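You operate a simulated robot arm through the tools that you are given. There is no shell and no other tool. Be economical: measure what you need, move in short steps, check, and stop when the job is done.

Carry out the task below with a simulated robot arm. There is one attempt and no reset: what you move stays moved.

Task
Take the colander and put it on the foot of the bed.

It is judged by the outcome, as a careful person would: the job done as asked, and still so three seconds after it is handed in. It fails if anything else is knocked over, pushed out of place, dropped, spilled or broken.

Robot
A 7-joint arm with a two-finger parallel gripper, fixed in place. Base frame: the origin is at the foot of the arm, x ahead of it, y to its left, z up; the work surface is at about z = 0. Units: mm, rad, N and s.
With the tool pointing down near the work surface it reaches from about 240 to 620 mm from the base axis. Its first joint turns from -1.152 to 1.152 rad. Payload 2.6 kg.
The tool frame sits at the grasp point between the pads (the TCP): z along the fingers, y along the line on which they close. The tips reach 30 mm beyond it. Largest opening 94 mm; finger width 28, thickness 10; the body of the gripper, 50 by 96 mm, starts 55 mm behind the TCP.
Orientation is that of the tool frame in the base frame, as [roll, pitch, yaw] about the fixed x, y, z axes, in that order (R = Rz(yaw) Ry(pitch) Rx(roll)). With the fingers straight down and closing along the base's y, the tool's x points along the base's -x, its y along +y and its z along -z.

Tools
- The arm moves only by the tool send_rows. Its argument "increments" is a list of rows, each a list of 7 numbers: the turn, a rotation vector about the tool's x, y, z in units of 45 degrees (1.0 is 45 degrees), then the shift along the tool's x, y, z in units of 500 mm (1.0 is 500 mm), then the opening, from 0 (shut) to 1 (fully open). In form: [[wx, wy, wz, x, y, z, hand], ...]. A call has 1 to 10 rows; each row is the pose to reach, as a shift and turn from the pose commanded when the call began, along the tool's axes at that moment. A call with a number of a shift or a turn outside -1 to 1 is refused whole. A row lasts 0.2 s, in which the tool goes at most 50 mm and 0.15 rad; a call with a longer step from one row to the next is refused whole, and so is a gripper value outside its range. A pose out of reach is approached as far as the arm can. The call stops where the force on the tool passes 40 N (or 10 N more than at its start, if that is more) or the arm is blocked; 0.2 s more then pass. The fingers move at their own pace (about 72 mm/s each) and stop on an object; they squeeze with about 21 N. The grip force told is the motor's: it shows also when the fingers shut on nothing. Time passes only in rows, and 0.2 s behind the last, so rows that repeat a pose let the fingers close. The reply holds the time, the measured pose of the TCP, the force on the tool along the base axes, the opening and the grip force, in the units named above and with some noise, and new pictures: "show" is both (left out), scene, wrist or none.
- Cameras (640 x 400 px; columns grow to the right, rows downward): "scene" is fixed at [-35.1, 432.9, 541.8]; the picture's right is [-0.98, 0.18, 0.00], its down [0.16, 0.83, -0.54] and it looks along [-0.10, -0.53, -0.84] (base axes); focal length 214 px, centre (320, 200). "wrist" rides on the gripper at [-37, 0, -58] in the tool frame; the picture's right is [0.00, -1.00, 0.00], its down [0.97, 0.00, -0.24] and it looks along [0.24, 0.00, 0.97] (tool axes); focal length 218 px, centre (320, 200). There is no depth. A picture from a camera that has moved, and an enlarged one, comes with that camera's place and axes in the base frame and with its lens. The place of the scene camera against the robot may be out by one fixed shift of up to 18 mm in any direction.
- inspect(camera, box): a new picture of the part [left, top, right, bottom] of that camera's present view, enlarged. It takes no simulated time.
- job_done(): hands the job in; it is judged then, once.

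Go step by step. Nothing tells you positions but the pictures and the camera data: compare them with the known pose of the tool, close in by small moves and look again before you grip or let go. The budget is 90 turns and 150 pictures, counting those below and the enlarged ones. Unless the task says otherwise, let go and move clear before handing in, and close with one line.

The tools are called after ">>>" by a JSON object that holds its "method" and its "body". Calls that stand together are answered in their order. send_rows: Moves the arm, as the interface text tells. Its arguments: {"type":"object","properties":{"increments":{"type":"array","items":{"type":"array","items":{"type":"number"}}},"show":{"type":"string","enum":["both","scene","wrist","none"]}},"required":["increments"]} The other tools are called the same way: inspect (camera, box) takes an enlarged picture of a part of a camera's view; job_done () hands the job in.

At the start:

```text
t: 0.0
position: [462.6, -68.8, 208.2]
orientation: [-3.141, 0.002, 3.141]
contact_force: [-0.2, 0.0, -0.2]
width: 93.9
gripper_force: 0.0
```

scene: 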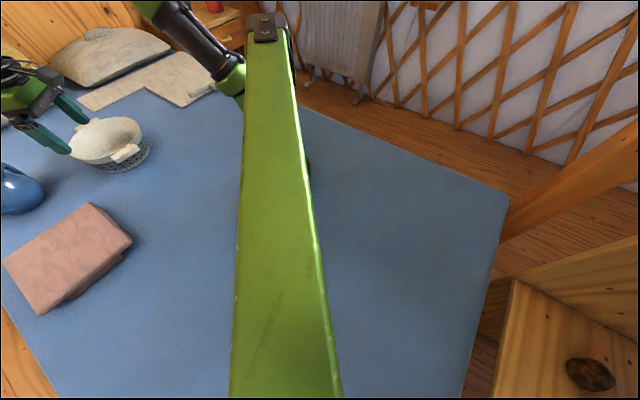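
wrist: 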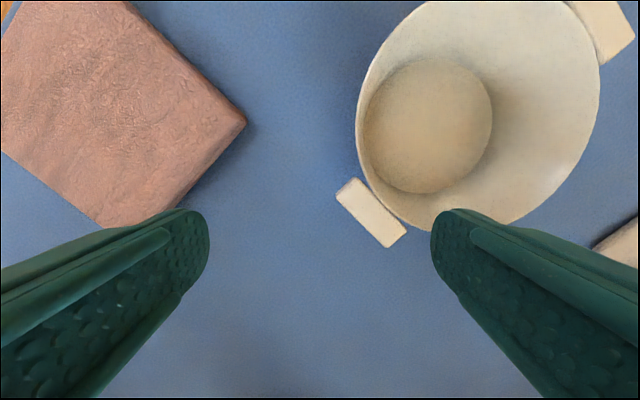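

I see the colander near the gripper, a pink folded item, a blue object, and a pillow at the far upper left, which suggests the foot is at the near/right end. I'll enlarge views before moving.

>>> {"method": "inspect", "body": {"camera": "scene", "box": [0, 0, 240, 150]}}

>>> {"method": "inspect", "body": {"camera": "scene", "box": [0, 80, 240, 230]}}

>>> {"method": "inspect", "body": {"camera": "wrist", "box": [320, 0, 640, 260]}}

```text
2.67 times, centred on (120, 75) of scene
camera zoom: at [-35.1, 432.9, 541.8], right [-0.98, 0.18, 0.0], down [0.16, 0.83, -0.54], along [-0.1, -0.53, -0.84], focal length 572 px, centre (853, 533)
```

zoom: 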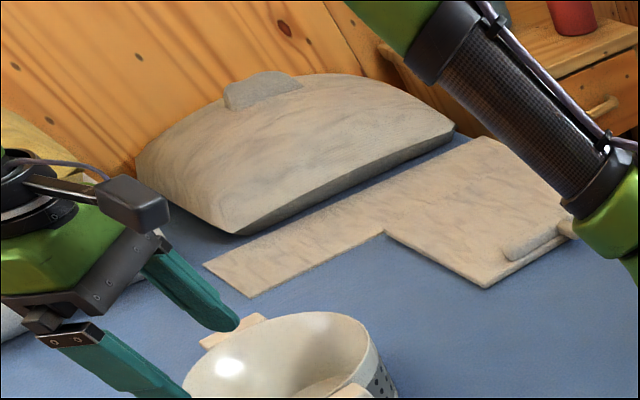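

```text
2.67 times, centred on (120, 155) of scene
camera zoom: at [-35.1, 432.9, 541.8], right [-0.98, 0.18, 0.0], down [0.16, 0.83, -0.54], along [-0.1, -0.53, -0.84], focal length 572 px, centre (853, 320)
```

zoom: 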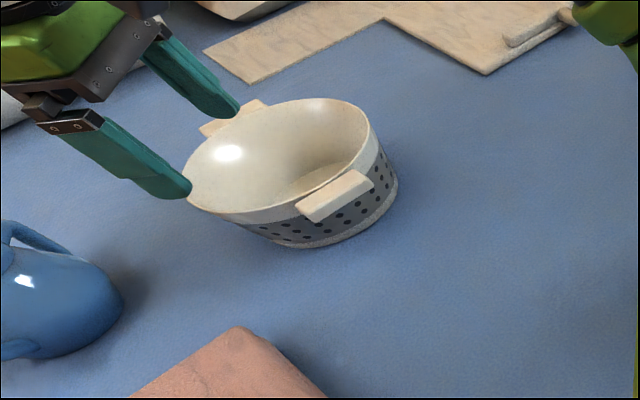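

```text
1.54 times, centred on (480, 130) of wrist
camera zoom: at [498.8, -67.7, 268.4], right [0.0, -1.0, 0.0], down [-0.97, 0.0, 0.24], along [-0.24, 0.0, -0.97], focal length 336 px, centre (74, 308)
```

zoom: 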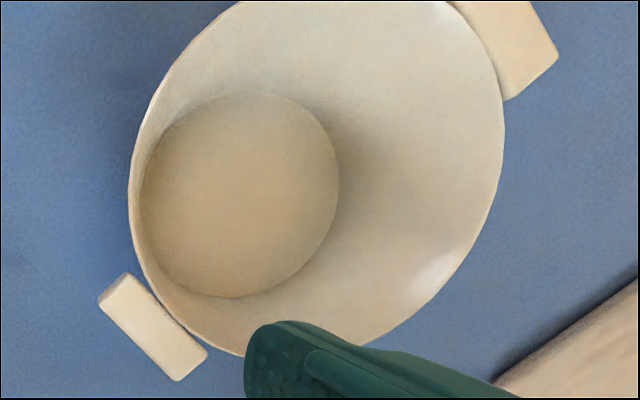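

The pillow and headboard end are far ahead-right, so the foot is the end behind-left of the arm (toward -x,+y). The colander is centred about (520,-205) with its rim near z≈80, and it's too wide to span, so I'll grip its rim. First a better look from above.

>>> {"method": "send_rows", "body": {"increments": [[0, 0, 0, 0, -0.06, -0.04, 1], [0, 0, 0, 0, -0.13, -0.08, 1], [0, 0, 0, 0, -0.2, -0.12, 1], [0, 0, 0, 0, -0.26, -0.16, 1], [0, 0, 0, 0, -0.26, -0.16, 1]]}}

```text
t: 1.2
position: [460.7, -196.1, 287.3]
orientation: [3.141, -0.001, 3.141]
contact_force: [-0.1, -0.5, -0.1]
width: 94.2
gripper_force: 0.0
camera wrist: at [498.1, -196.1, 346.6], right [0.0, -1.0, 0.0], down [-0.97, 0.0, 0.24], along [-0.24, 0.0, -0.97], focal length 218 px, centre (320, 200)
```

scene: 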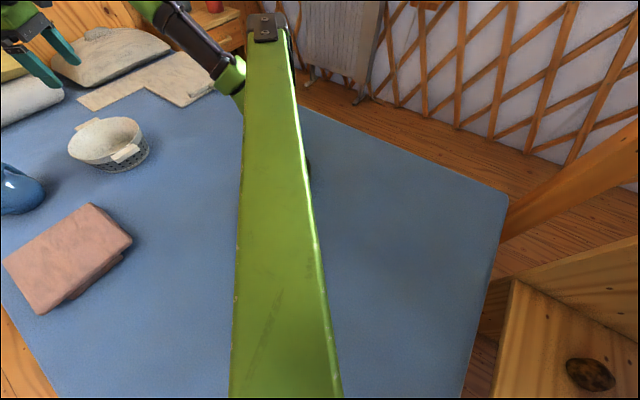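
wrist: 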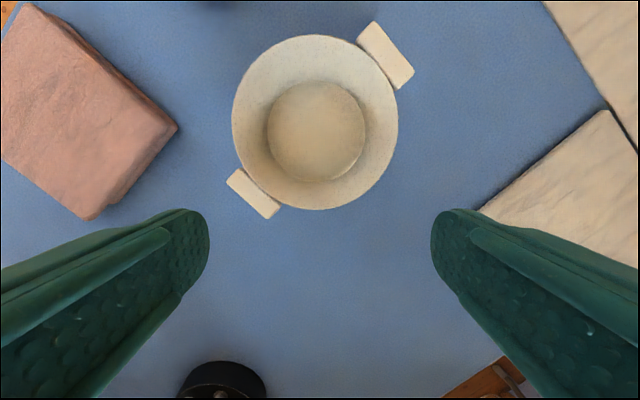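

I now place the rim centre at about (516,-190), with radius about 93, rim z≈88, and handles along the ±45° diagonal. I'll grip the rim on its (-x,-y) side, clear of both handles, starting by turning the wrist 45° and moving over that point.

>>> {"method": "send_rows", "body": {"increments": [[0, 0, 0.16, 0.007, -0.023, 0.015, 1], [0, 0, 0.33, 0.014, -0.046, 0.03, 1], [0, 0, 0.5, 0.02, -0.07, 0.045, 1], [0, 0, 0.67, 0.027, -0.092, 0.06, 1], [0, 0, 0.84, 0.034, -0.115, 0.077, 1], [0, 0, 1, 0.04, -0.138, 0.094, 1], [0, 0, 1, 0.04, -0.138, 0.094, 1]]}}

```text
t: 2.8
position: [440.7, -266.3, 241.8]
orientation: [3.141, 0.0, 2.354]
contact_force: [-0.1, -0.2, 0.3]
width: 94.0
gripper_force: 0.0
camera wrist: at [467.1, -292.5, 300.8], right [-0.71, -0.71, 0.0], down [-0.69, 0.69, 0.24], along [-0.17, 0.17, -0.97], focal length 218 px, centre (320, 200)
```

scene: 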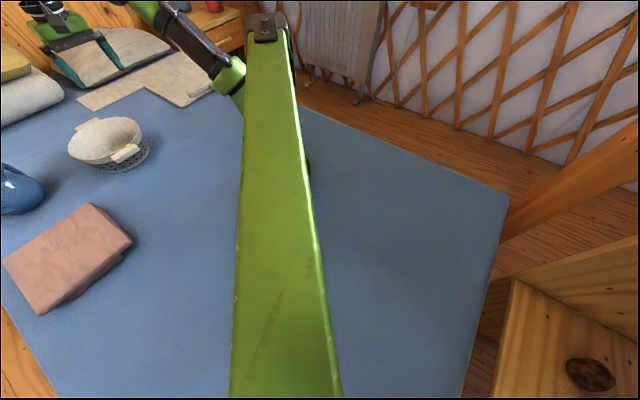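
wrist: 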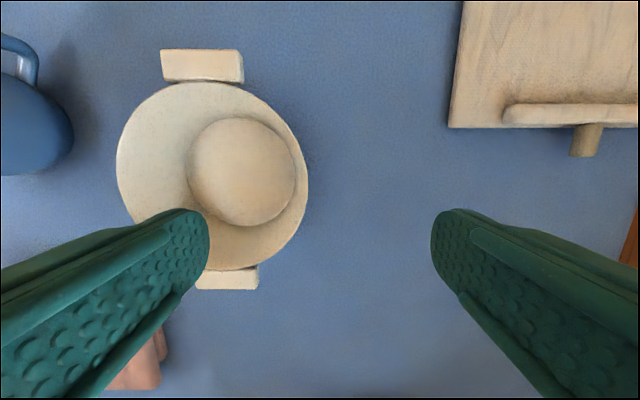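

The rim point sits at about (451,-258), as computed. Now I'll tilt 10° to match the wall and descend to just above the rim.

>>> {"method": "send_rows", "body": {"increments": [[-0.11, 0, 0, 0, 0, 0.06, 1], [-0.22, 0, 0, 0, 0, 0.13, 1], [-0.22, 0, 0, 0, 0, 0.15, 1], [-0.22, 0, 0, 0, 0, 0.15, 1]]}}

```text
t: 3.8
position: [443.0, -269.5, 165.9]
orientation: [2.969, 0.0, 2.355]
contact_force: [0.5, 0.1, 0.0]
width: 94.0
gripper_force: 0.1
camera wrist: at [461.9, -302.0, 224.2], right [-0.7, -0.7, -0.17], down [-0.72, 0.66, 0.24], along [-0.05, 0.29, -0.96], focal length 218 px, centre (320, 200)
```

scene: 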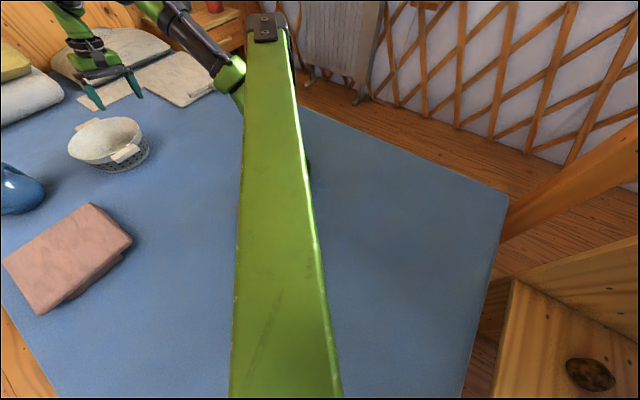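
wrist: 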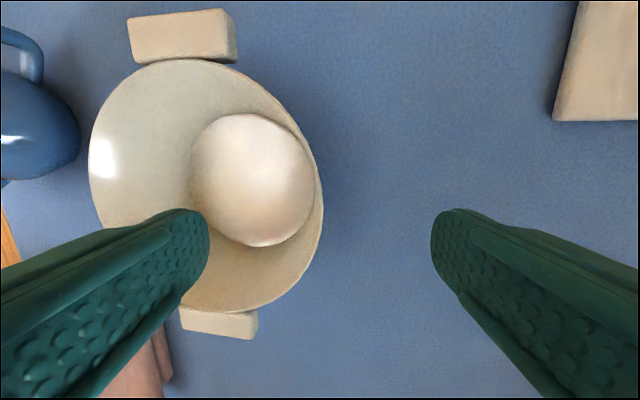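

Aligned. Descending most of the way with the fingers straddling the rim.

>>> {"method": "send_rows", "body": {"increments": [[0, 0, 0, 0.003, 0.002, 0.05, 1], [0, 0, 0, 0.006, 0.005, 0.1, 1], [0, 0, 0, 0.009, 0.007, 0.14, 1], [0, 0, 0, 0.009, 0.007, 0.14, 1]]}}

```text
t: 4.8
position: [450.5, -254.3, 99.1]
orientation: [2.968, -0.001, 2.357]
contact_force: [-0.6, 0.1, 0.2]
width: 94.1
gripper_force: 0.1
camera wrist: at [468.3, -286.7, 157.1], right [-0.7, -0.7, -0.17], down [-0.72, 0.66, 0.24], along [-0.05, 0.29, -0.96], focal length 218 px, centre (320, 200)
```

scene: 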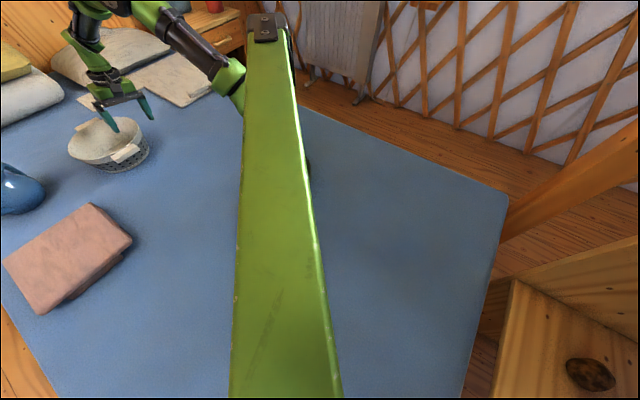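
wrist: 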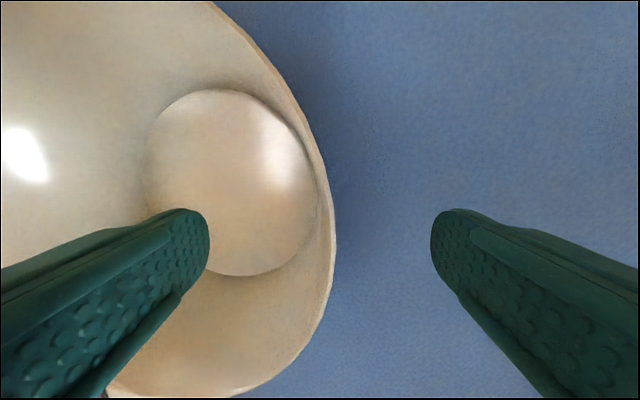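

The rim lies centred between the fingers. I'll go the last 36 mm, then close.

>>> {"method": "send_rows", "body": {"increments": [[0, 0, 0, 0, 0, 0.04, 1], [0, 0, 0, 0, 0, 0.072, 1], [0, 0, 0, 0, 0, 0.072, 1]]}}

>>> {"method": "send_rows", "body": {"increments": [[0, 0, 0, 0, 0, 0, 0.5], [0, 0, 0, 0, 0, 0, 0.2], [0, 0, 0, 0, 0, 0, 0], [0, 0, 0, 0, 0, 0, 0], [0, 0, 0, 0, 0, 0, 0], [0, 0, 0, 0, 0, 0, 0]]}}

```text
t: 5.6
position: [455.1, -249.3, 62.1]
orientation: [2.968, 0.0, 2.355]
contact_force: [-0.6, -0.3, -0.2]
width: 93.9
gripper_force: 0.1
camera wrist: at [473.1, -282.1, 121.2], right [-0.7, -0.7, -0.17], down [-0.72, 0.66, 0.24], along [-0.05, 0.29, -0.96], focal length 218 px, centre (320, 200)
```

scene: 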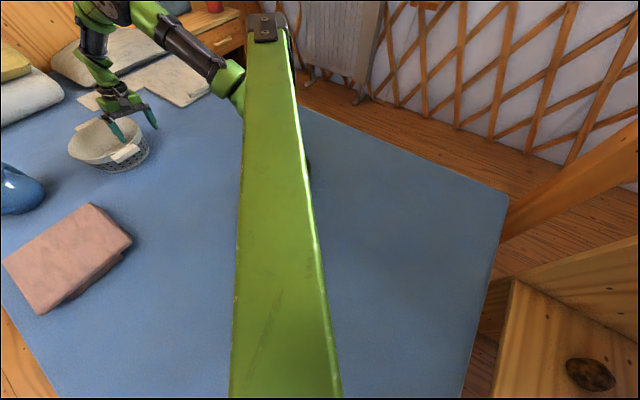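
wrist: 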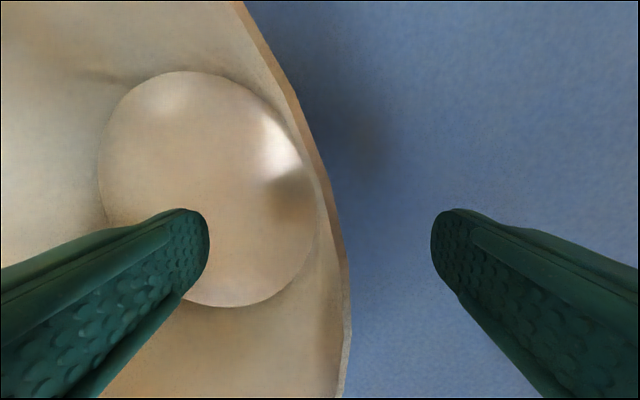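

```text
t: 7.0
position: [454.1, -249.7, 62.7]
orientation: [2.967, 0.0, 2.357]
contact_force: [2.1, 2.3, 1.6]
width: 7.9
gripper_force: 21.0
camera wrist: at [473.3, -282.0, 121.6], right [-0.7, -0.7, -0.17], down [-0.72, 0.66, 0.24], along [-0.05, 0.29, -0.96], focal length 218 px, centre (320, 200)
```

scene: 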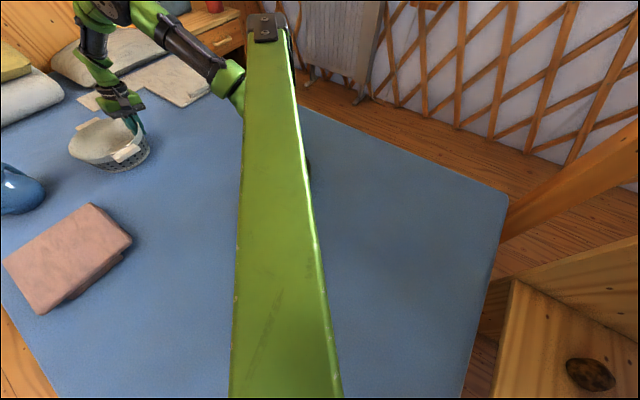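
wrist: 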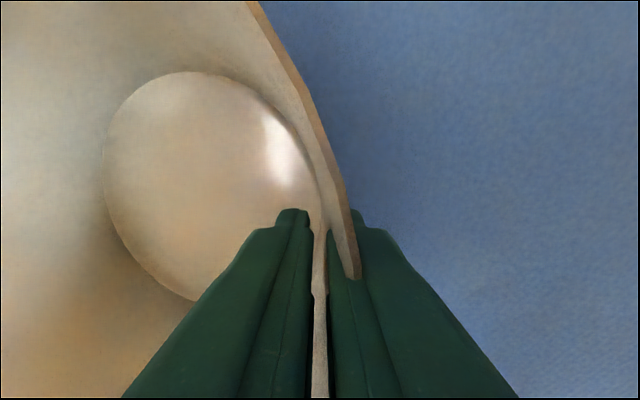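

Gripped firmly: 8 mm of wall and 21 N. A slow, small test lift next.

>>> {"method": "send_rows", "body": {"increments": [[0, 0, 0, 0, 0.002, -0.014, 0], [0, 0, 0, 0, 0.005, -0.03, 0], [0, 0, 0, 0, 0.008, -0.045, 0], [0, 0, 0, 0, 0.0105, -0.06, 0], [0, 0, 0, 0, 0.0105, -0.06, 0]]}}

>>> {"method": "inspect", "body": {"camera": "scene", "box": [0, 80, 240, 230]}}

```text
t: 8.2
position: [453.5, -248.5, 93.8]
orientation: [2.968, 0.0, 2.358]
contact_force: [0.7, -0.2, -4.3]
width: 6.9
gripper_force: 21.7
camera wrist: at [472.2, -280.5, 151.7], right [-0.7, -0.7, -0.17], down [-0.72, 0.66, 0.24], along [-0.05, 0.29, -0.96], focal length 218 px, centre (320, 200)
```

scene: 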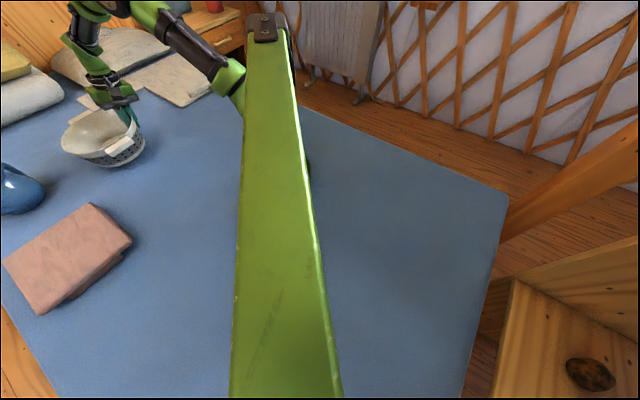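
wrist: 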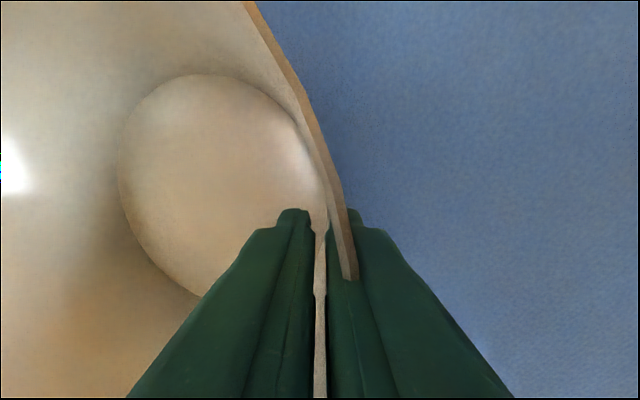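

```text
2.67 times, centred on (120, 155) of scene
camera zoom: at [-35.1, 432.9, 541.8], right [-0.98, 0.18, 0.0], down [0.16, 0.83, -0.54], along [-0.1, -0.53, -0.84], focal length 572 px, centre (853, 320)
```

zoom: 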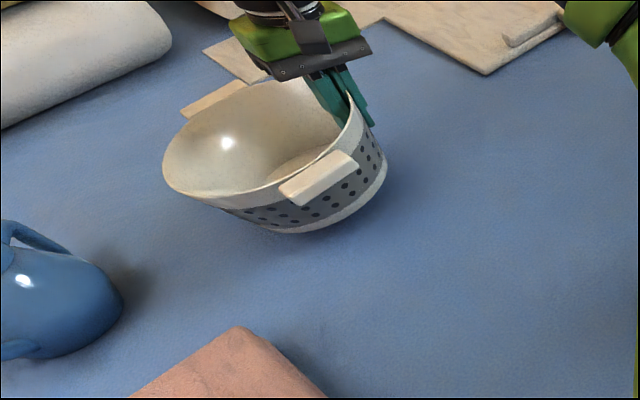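

The colander is clear of the bed, drooping slightly but held (about 4 N). I'll lift higher and draw it in toward the base before swinging.

>>> {"method": "send_rows", "body": {"increments": [[0, 0, 0, 0, 0.006, -0.036, 0], [0, 0, 0, 0, 0.0125, -0.072, 0], [0, 0, 0, 0, 0.019, -0.108, 0], [0, 0, 0, 0, 0.025, -0.144, 0], [0, 0, 0, 0, 0.031, -0.18, 0], [0, 0, 0, 0.035, 0.0275, -0.217, 0], [0, 0, 0, 0.08, 0.015, -0.22, 0], [0, 0, 0, 0.126, 0.001, -0.223, 0], [0, 0, 0, 0.173, -0.0125, -0.226, 0], [0, 0, 0, 0.173, -0.0125, -0.226, 0]]}}

```text
t: 10.4
position: [375.1, -205.6, 205.8]
orientation: [2.968, 0.0, 2.355]
contact_force: [1.3, -0.7, -3.2]
width: 7.2
gripper_force: 21.3
camera wrist: at [394.0, -238.4, 263.8], right [-0.7, -0.7, -0.17], down [-0.72, 0.66, 0.24], along [-0.05, 0.29, -0.96], focal length 218 px, centre (320, 200)
```

scene: 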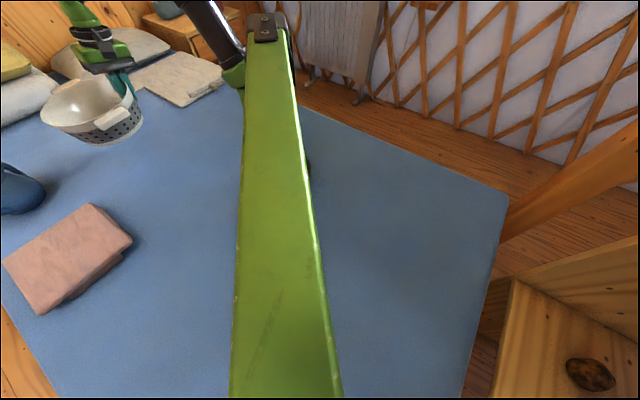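
wrist: 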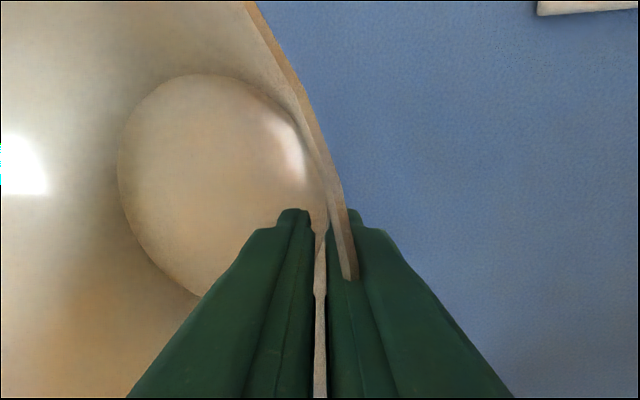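

Height and radius are good (bottom at about z 100+). Now I'll swing 45° about the base axis.

>>> {"method": "send_rows", "body": {"increments": [[0, 0.0193, -0.1094, 0.0241, 0.0695, 0.0123, 0], [0, 0.0386, -0.2189, 0.0542, 0.1367, 0.0242, 0], [0, 0.0579, -0.3283, 0.0901, 0.2011, 0.0355, 0], [0, 0.0772, -0.4377, 0.1316, 0.2621, 0.0463, 0], [0, 0.0965, -0.5471, 0.1784, 0.3193, 0.0564, 0], [0, 0.1158, -0.6565, 0.23, 0.3723, 0.0658, 0], [0, 0.1351, -0.766, 0.2862, 0.4206, 0.0743, 0], [0, 0.1544, -0.8754, 0.3464, 0.464, 0.082, 0], [0, 0.1736, -0.9848, 0.4102, 0.5021, 0.0887, 0], [0, 0.1736, -0.9848, 0.4102, 0.5021, 0.0887, 0]]}}

```text
t: 12.6
position: [409.6, 121.0, 204.6]
orientation: [2.967, 0.0, -3.139]
contact_force: [-0.1, 0.7, -3.4]
width: 6.6
gripper_force: 20.9
camera wrist: at [446.3, 111.7, 262.4], right [0.0, -0.99, -0.17], down [-0.97, -0.04, 0.24], along [-0.24, 0.17, -0.96], focal length 218 px, centre (320, 200)
```

scene: 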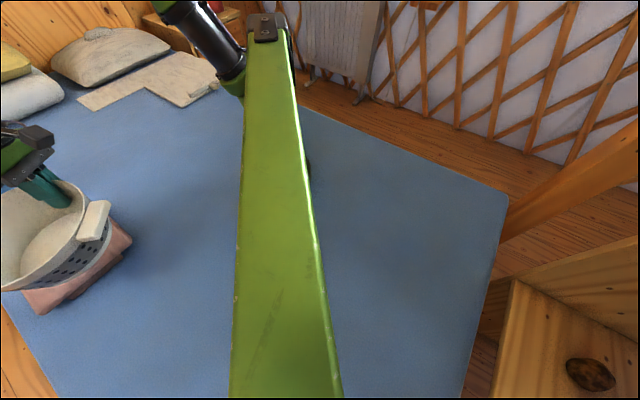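
wrist: 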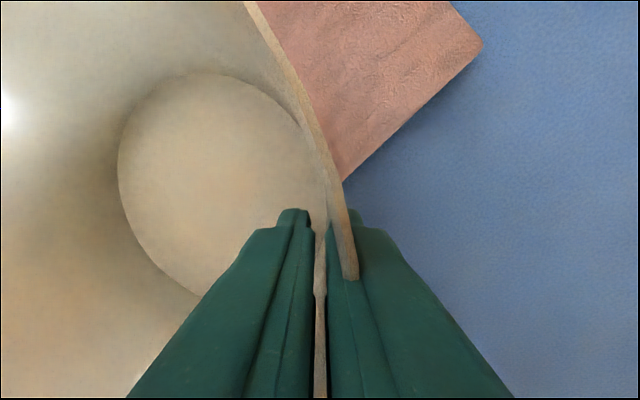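

The hold is steady. Second 45° swing.

>>> {"method": "send_rows", "body": {"increments": [[0, 0.0193, -0.1094, 0.0241, 0.0695, 0.0123, 0], [0, 0.0386, -0.2189, 0.0542, 0.1367, 0.0242, 0], [0, 0.0579, -0.3283, 0.0901, 0.2011, 0.0355, 0], [0, 0.0772, -0.4377, 0.1316, 0.2621, 0.0463, 0], [0, 0.0965, -0.5471, 0.1784, 0.3193, 0.0564, 0], [0, 0.1158, -0.6565, 0.23, 0.3723, 0.0658, 0], [0, 0.1351, -0.766, 0.2862, 0.4206, 0.0743, 0], [0, 0.1544, -0.8754, 0.3464, 0.464, 0.082, 0], [0, 0.1736, -0.9848, 0.4102, 0.5021, 0.0887, 0], [0, 0.1736, -0.9848, 0.4102, 0.5021, 0.0887, 0]]}}

```text
t: 14.8
position: [206.7, 374.2, 203.1]
orientation: [2.969, -0.002, -2.354]
contact_force: [0.3, 1.0, -2.6]
width: 7.3
gripper_force: 20.5
camera wrist: at [237.2, 394.0, 261.0], right [0.7, -0.7, -0.17], down [-0.66, -0.72, 0.24], along [-0.29, -0.05, -0.96], focal length 218 px, centre (320, 200)
```

scene: 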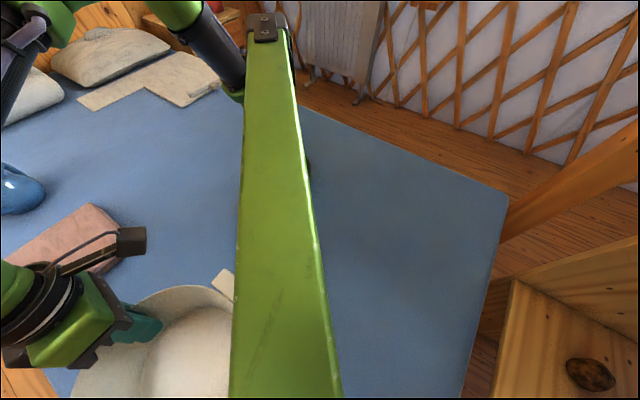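
wrist: 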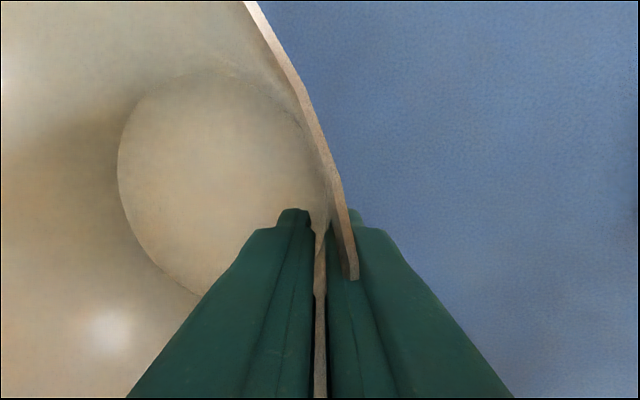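

The colander is over the foot-side part of the bed. I'll shift it a little further toward the foot, level it and lower partway.

>>> {"method": "send_rows", "body": {"increments": [[-0.05, 0, 0, -0.027, 0.03, 0.005, 0], [-0.1, 0, 0, -0.054, 0.06, 0.011, 0], [-0.15, 0, 0, -0.0806, 0.0905, 0.016, 0], [-0.2, 0, 0, -0.0806, 0.081, 0.068, 0], [-0.2, 0, 0, -0.0806, 0.072, 0.12, 0], [-0.2, 0, 0, -0.0806, 0.0627, 0.1736, 0], [-0.2, 0, 0, -0.0806, 0.0627, 0.1736, 0]]}}

```text
t: 16.4
position: [202.4, 435.8, 123.3]
orientation: [2.809, -0.002, -2.355]
contact_force: [0.2, 0.0, -3.4]
width: 7.1
gripper_force: 20.8
camera wrist: at [242.1, 449.1, 179.4], right [0.67, -0.67, -0.33], down [-0.63, -0.74, 0.23], along [-0.39, 0.05, -0.92], focal length 218 px, centre (320, 200)
```

scene: 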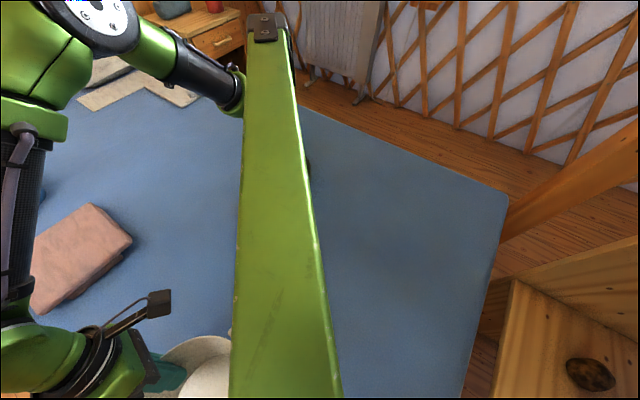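
wrist: 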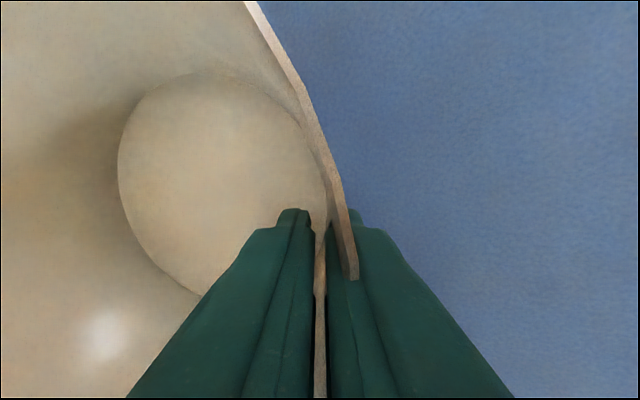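

The colander looks nearly level. Lowering slowly, watching for contact.

>>> {"method": "send_rows", "body": {"increments": [[0, 0, 0, 0, -0.0099, 0.0284, 0], [0, 0, 0, 0, -0.0198, 0.0567, 0], [0, 0, 0, 0, -0.0297, 0.085, 0], [0, 0, 0, 0, -0.0297, 0.085, 0]], "show": "both"}}

```text
t: 17.4
position: [202.8, 434.6, 77.0]
orientation: [2.811, -0.001, -2.357]
contact_force: [0.1, 1.1, -3.4]
width: 6.7
gripper_force: 21.1
camera wrist: at [241.7, 448.6, 133.6], right [0.67, -0.67, -0.33], down [-0.63, -0.74, 0.23], along [-0.39, 0.05, -0.92], focal length 218 px, centre (320, 200)
```

scene: 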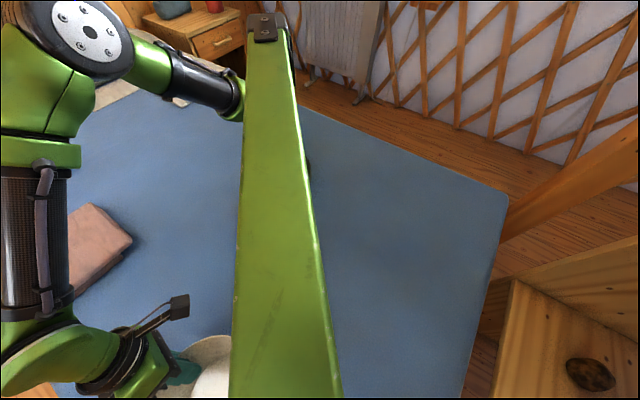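
wrist: 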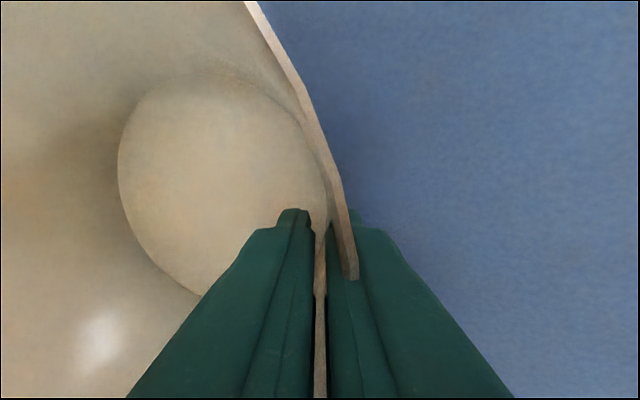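

Still hanging free. I'll lower in small steps to about z 62.

>>> {"method": "send_rows", "body": {"increments": [[0, 0, 0, 0, -0.0033, 0.0095, 0], [0, 0, 0, 0, -0.0056, 0.016, 0], [0, 0, 0, 0, -0.0079, 0.0227, 0], [0, 0, 0, 0, -0.0079, 0.0227, 0]]}}

```text
t: 18.4
position: [199.4, 434.3, 65.9]
orientation: [2.808, -0.002, -2.356]
contact_force: [-1.1, 0.5, -3.9]
width: 6.9
gripper_force: 20.9
camera wrist: at [240.0, 448.3, 121.6], right [0.67, -0.67, -0.33], down [-0.63, -0.74, 0.23], along [-0.39, 0.05, -0.92], focal length 218 px, centre (320, 200)
```

scene: 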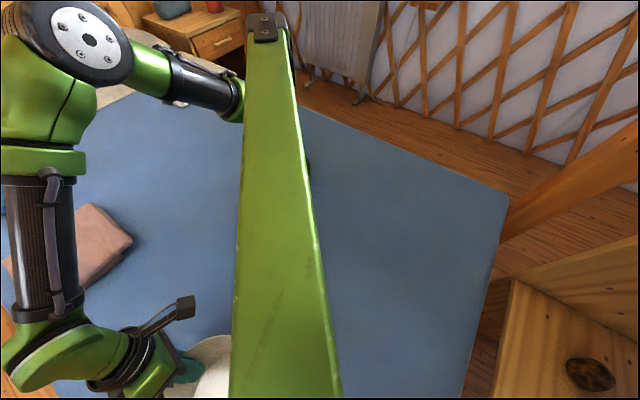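
wrist: 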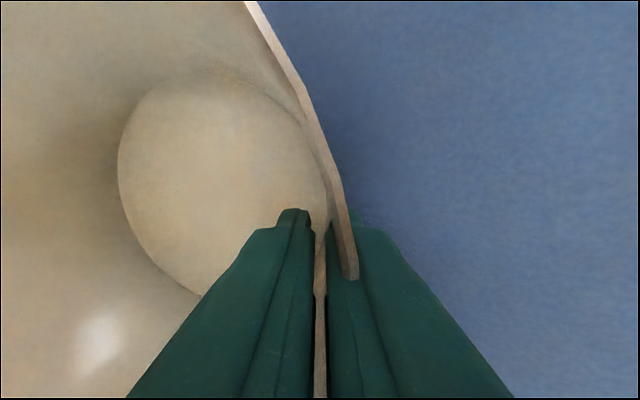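

Still carrying the weight; a bit lower.

>>> {"method": "send_rows", "body": {"increments": [[0, 0, 0, 0, -0.0014, 0.004, 0], [0, 0, 0, 0, -0.0028, 0.008, 0], [0, 0, 0, 0, -0.0028, 0.008, 0]], "show": "none"}}

>>> {"method": "send_rows", "body": {"increments": [[0, 0, 0, 0, -0.0014, 0.004, 0], [0, 0, 0, 0, -0.0014, 0.004, 0]], "show": "none"}}

```text
t: 19.2
position: [202.1, 436.1, 62.4]
orientation: [2.811, 0.0, -2.355]
contact_force: [-0.2, -3.3, 4.3]
width: 7.0
gripper_force: 21.0
```

```text
t: 19.8
position: [201.9, 436.8, 60.4]
orientation: [2.809, 0.003, -2.358]
contact_force: [1.7, -1.8, 17.8]
width: 7.2
gripper_force: 21.3
```

It's resting on the bed. I'll ease the pressure off and open the fingers.

>>> {"method": "send_rows", "body": {"increments": [[0, 0, 0, 0, 0.0014, -0.004, 0], [0, 0, 0, 0, 0.0014, -0.004, 0.2], [0, 0, 0, 0, 0.0014, -0.004, 0.5], [0, 0, 0, 0, 0.0014, -0.004, 0.5], [0, 0, 0, 0, 0.0014, -0.004, 0.5]]}}

```text
t: 21.0
position: [201.8, 436.1, 61.5]
orientation: [2.81, -0.001, -2.356]
contact_force: [0.1, -0.4, -0.5]
width: 47.0
gripper_force: 0.2
camera wrist: at [240.4, 449.0, 117.1], right [0.67, -0.67, -0.33], down [-0.63, -0.74, 0.23], along [-0.39, 0.05, -0.92], focal length 218 px, centre (320, 200)
```

scene: 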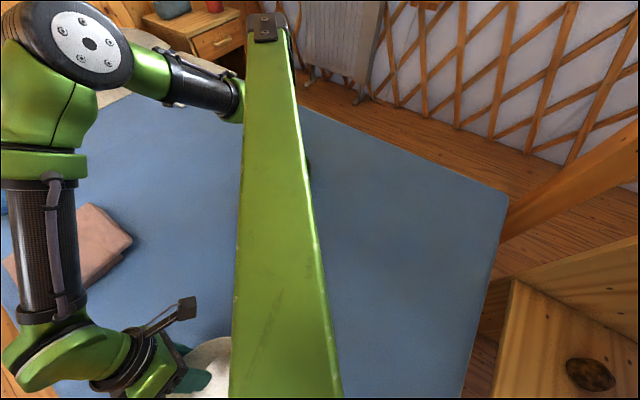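
wrist: 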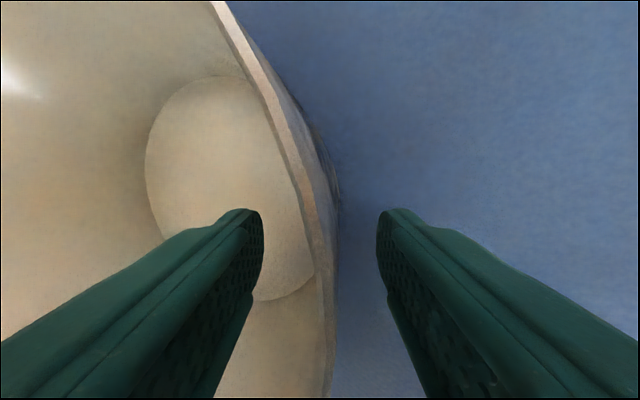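

Released, with the rim clear of both pads. Withdrawing along the finger direction.

>>> {"method": "send_rows", "body": {"increments": [[0, 0, 0, 0, 0, -0.05, 0.5], [0, 0, 0, 0, 0, -0.11, 0.5], [0, 0, 0, 0, 0, -0.18, 0.5], [0, 0, 0, 0, 0, -0.25, 0.5], [0, 0, 0, 0, 0, -0.32, 0.5], [0, 0, 0, 0, 0, -0.32, 0.5]]}}

```text
t: 22.4
position: [238.5, 400.4, 214.7]
orientation: [2.81, -0.003, -2.356]
contact_force: [0.9, 0.4, 0.2]
width: 47.2
gripper_force: 0.0
camera wrist: at [278.0, 413.0, 271.0], right [0.67, -0.67, -0.33], down [-0.63, -0.74, 0.23], along [-0.39, 0.05, -0.92], focal length 218 px, centre (320, 200)
```

scene: 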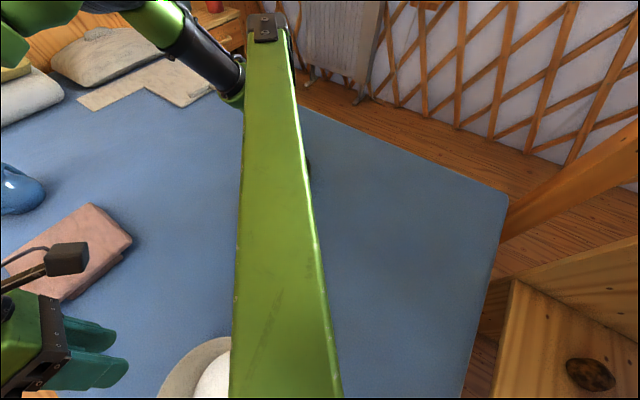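
wrist: 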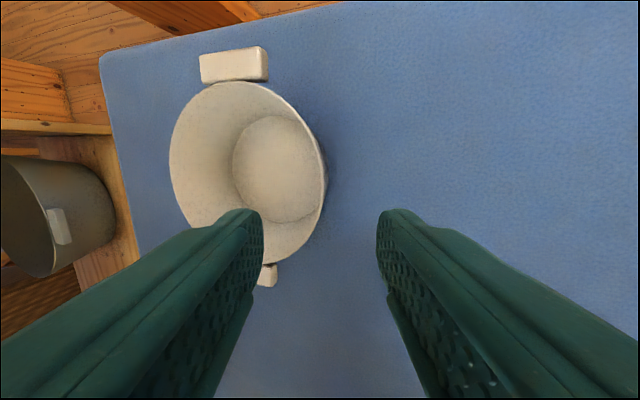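

The colander is sitting upright and level, fully on the bed near its foot edge. The gripper is clear and nothing else has been disturbed.

>>> {"method": "job_done", "body": {}}

```text
The job is handed in.
```

The colander is upright on the foot of the bed, with the gripper clear of it and nothing else moved.
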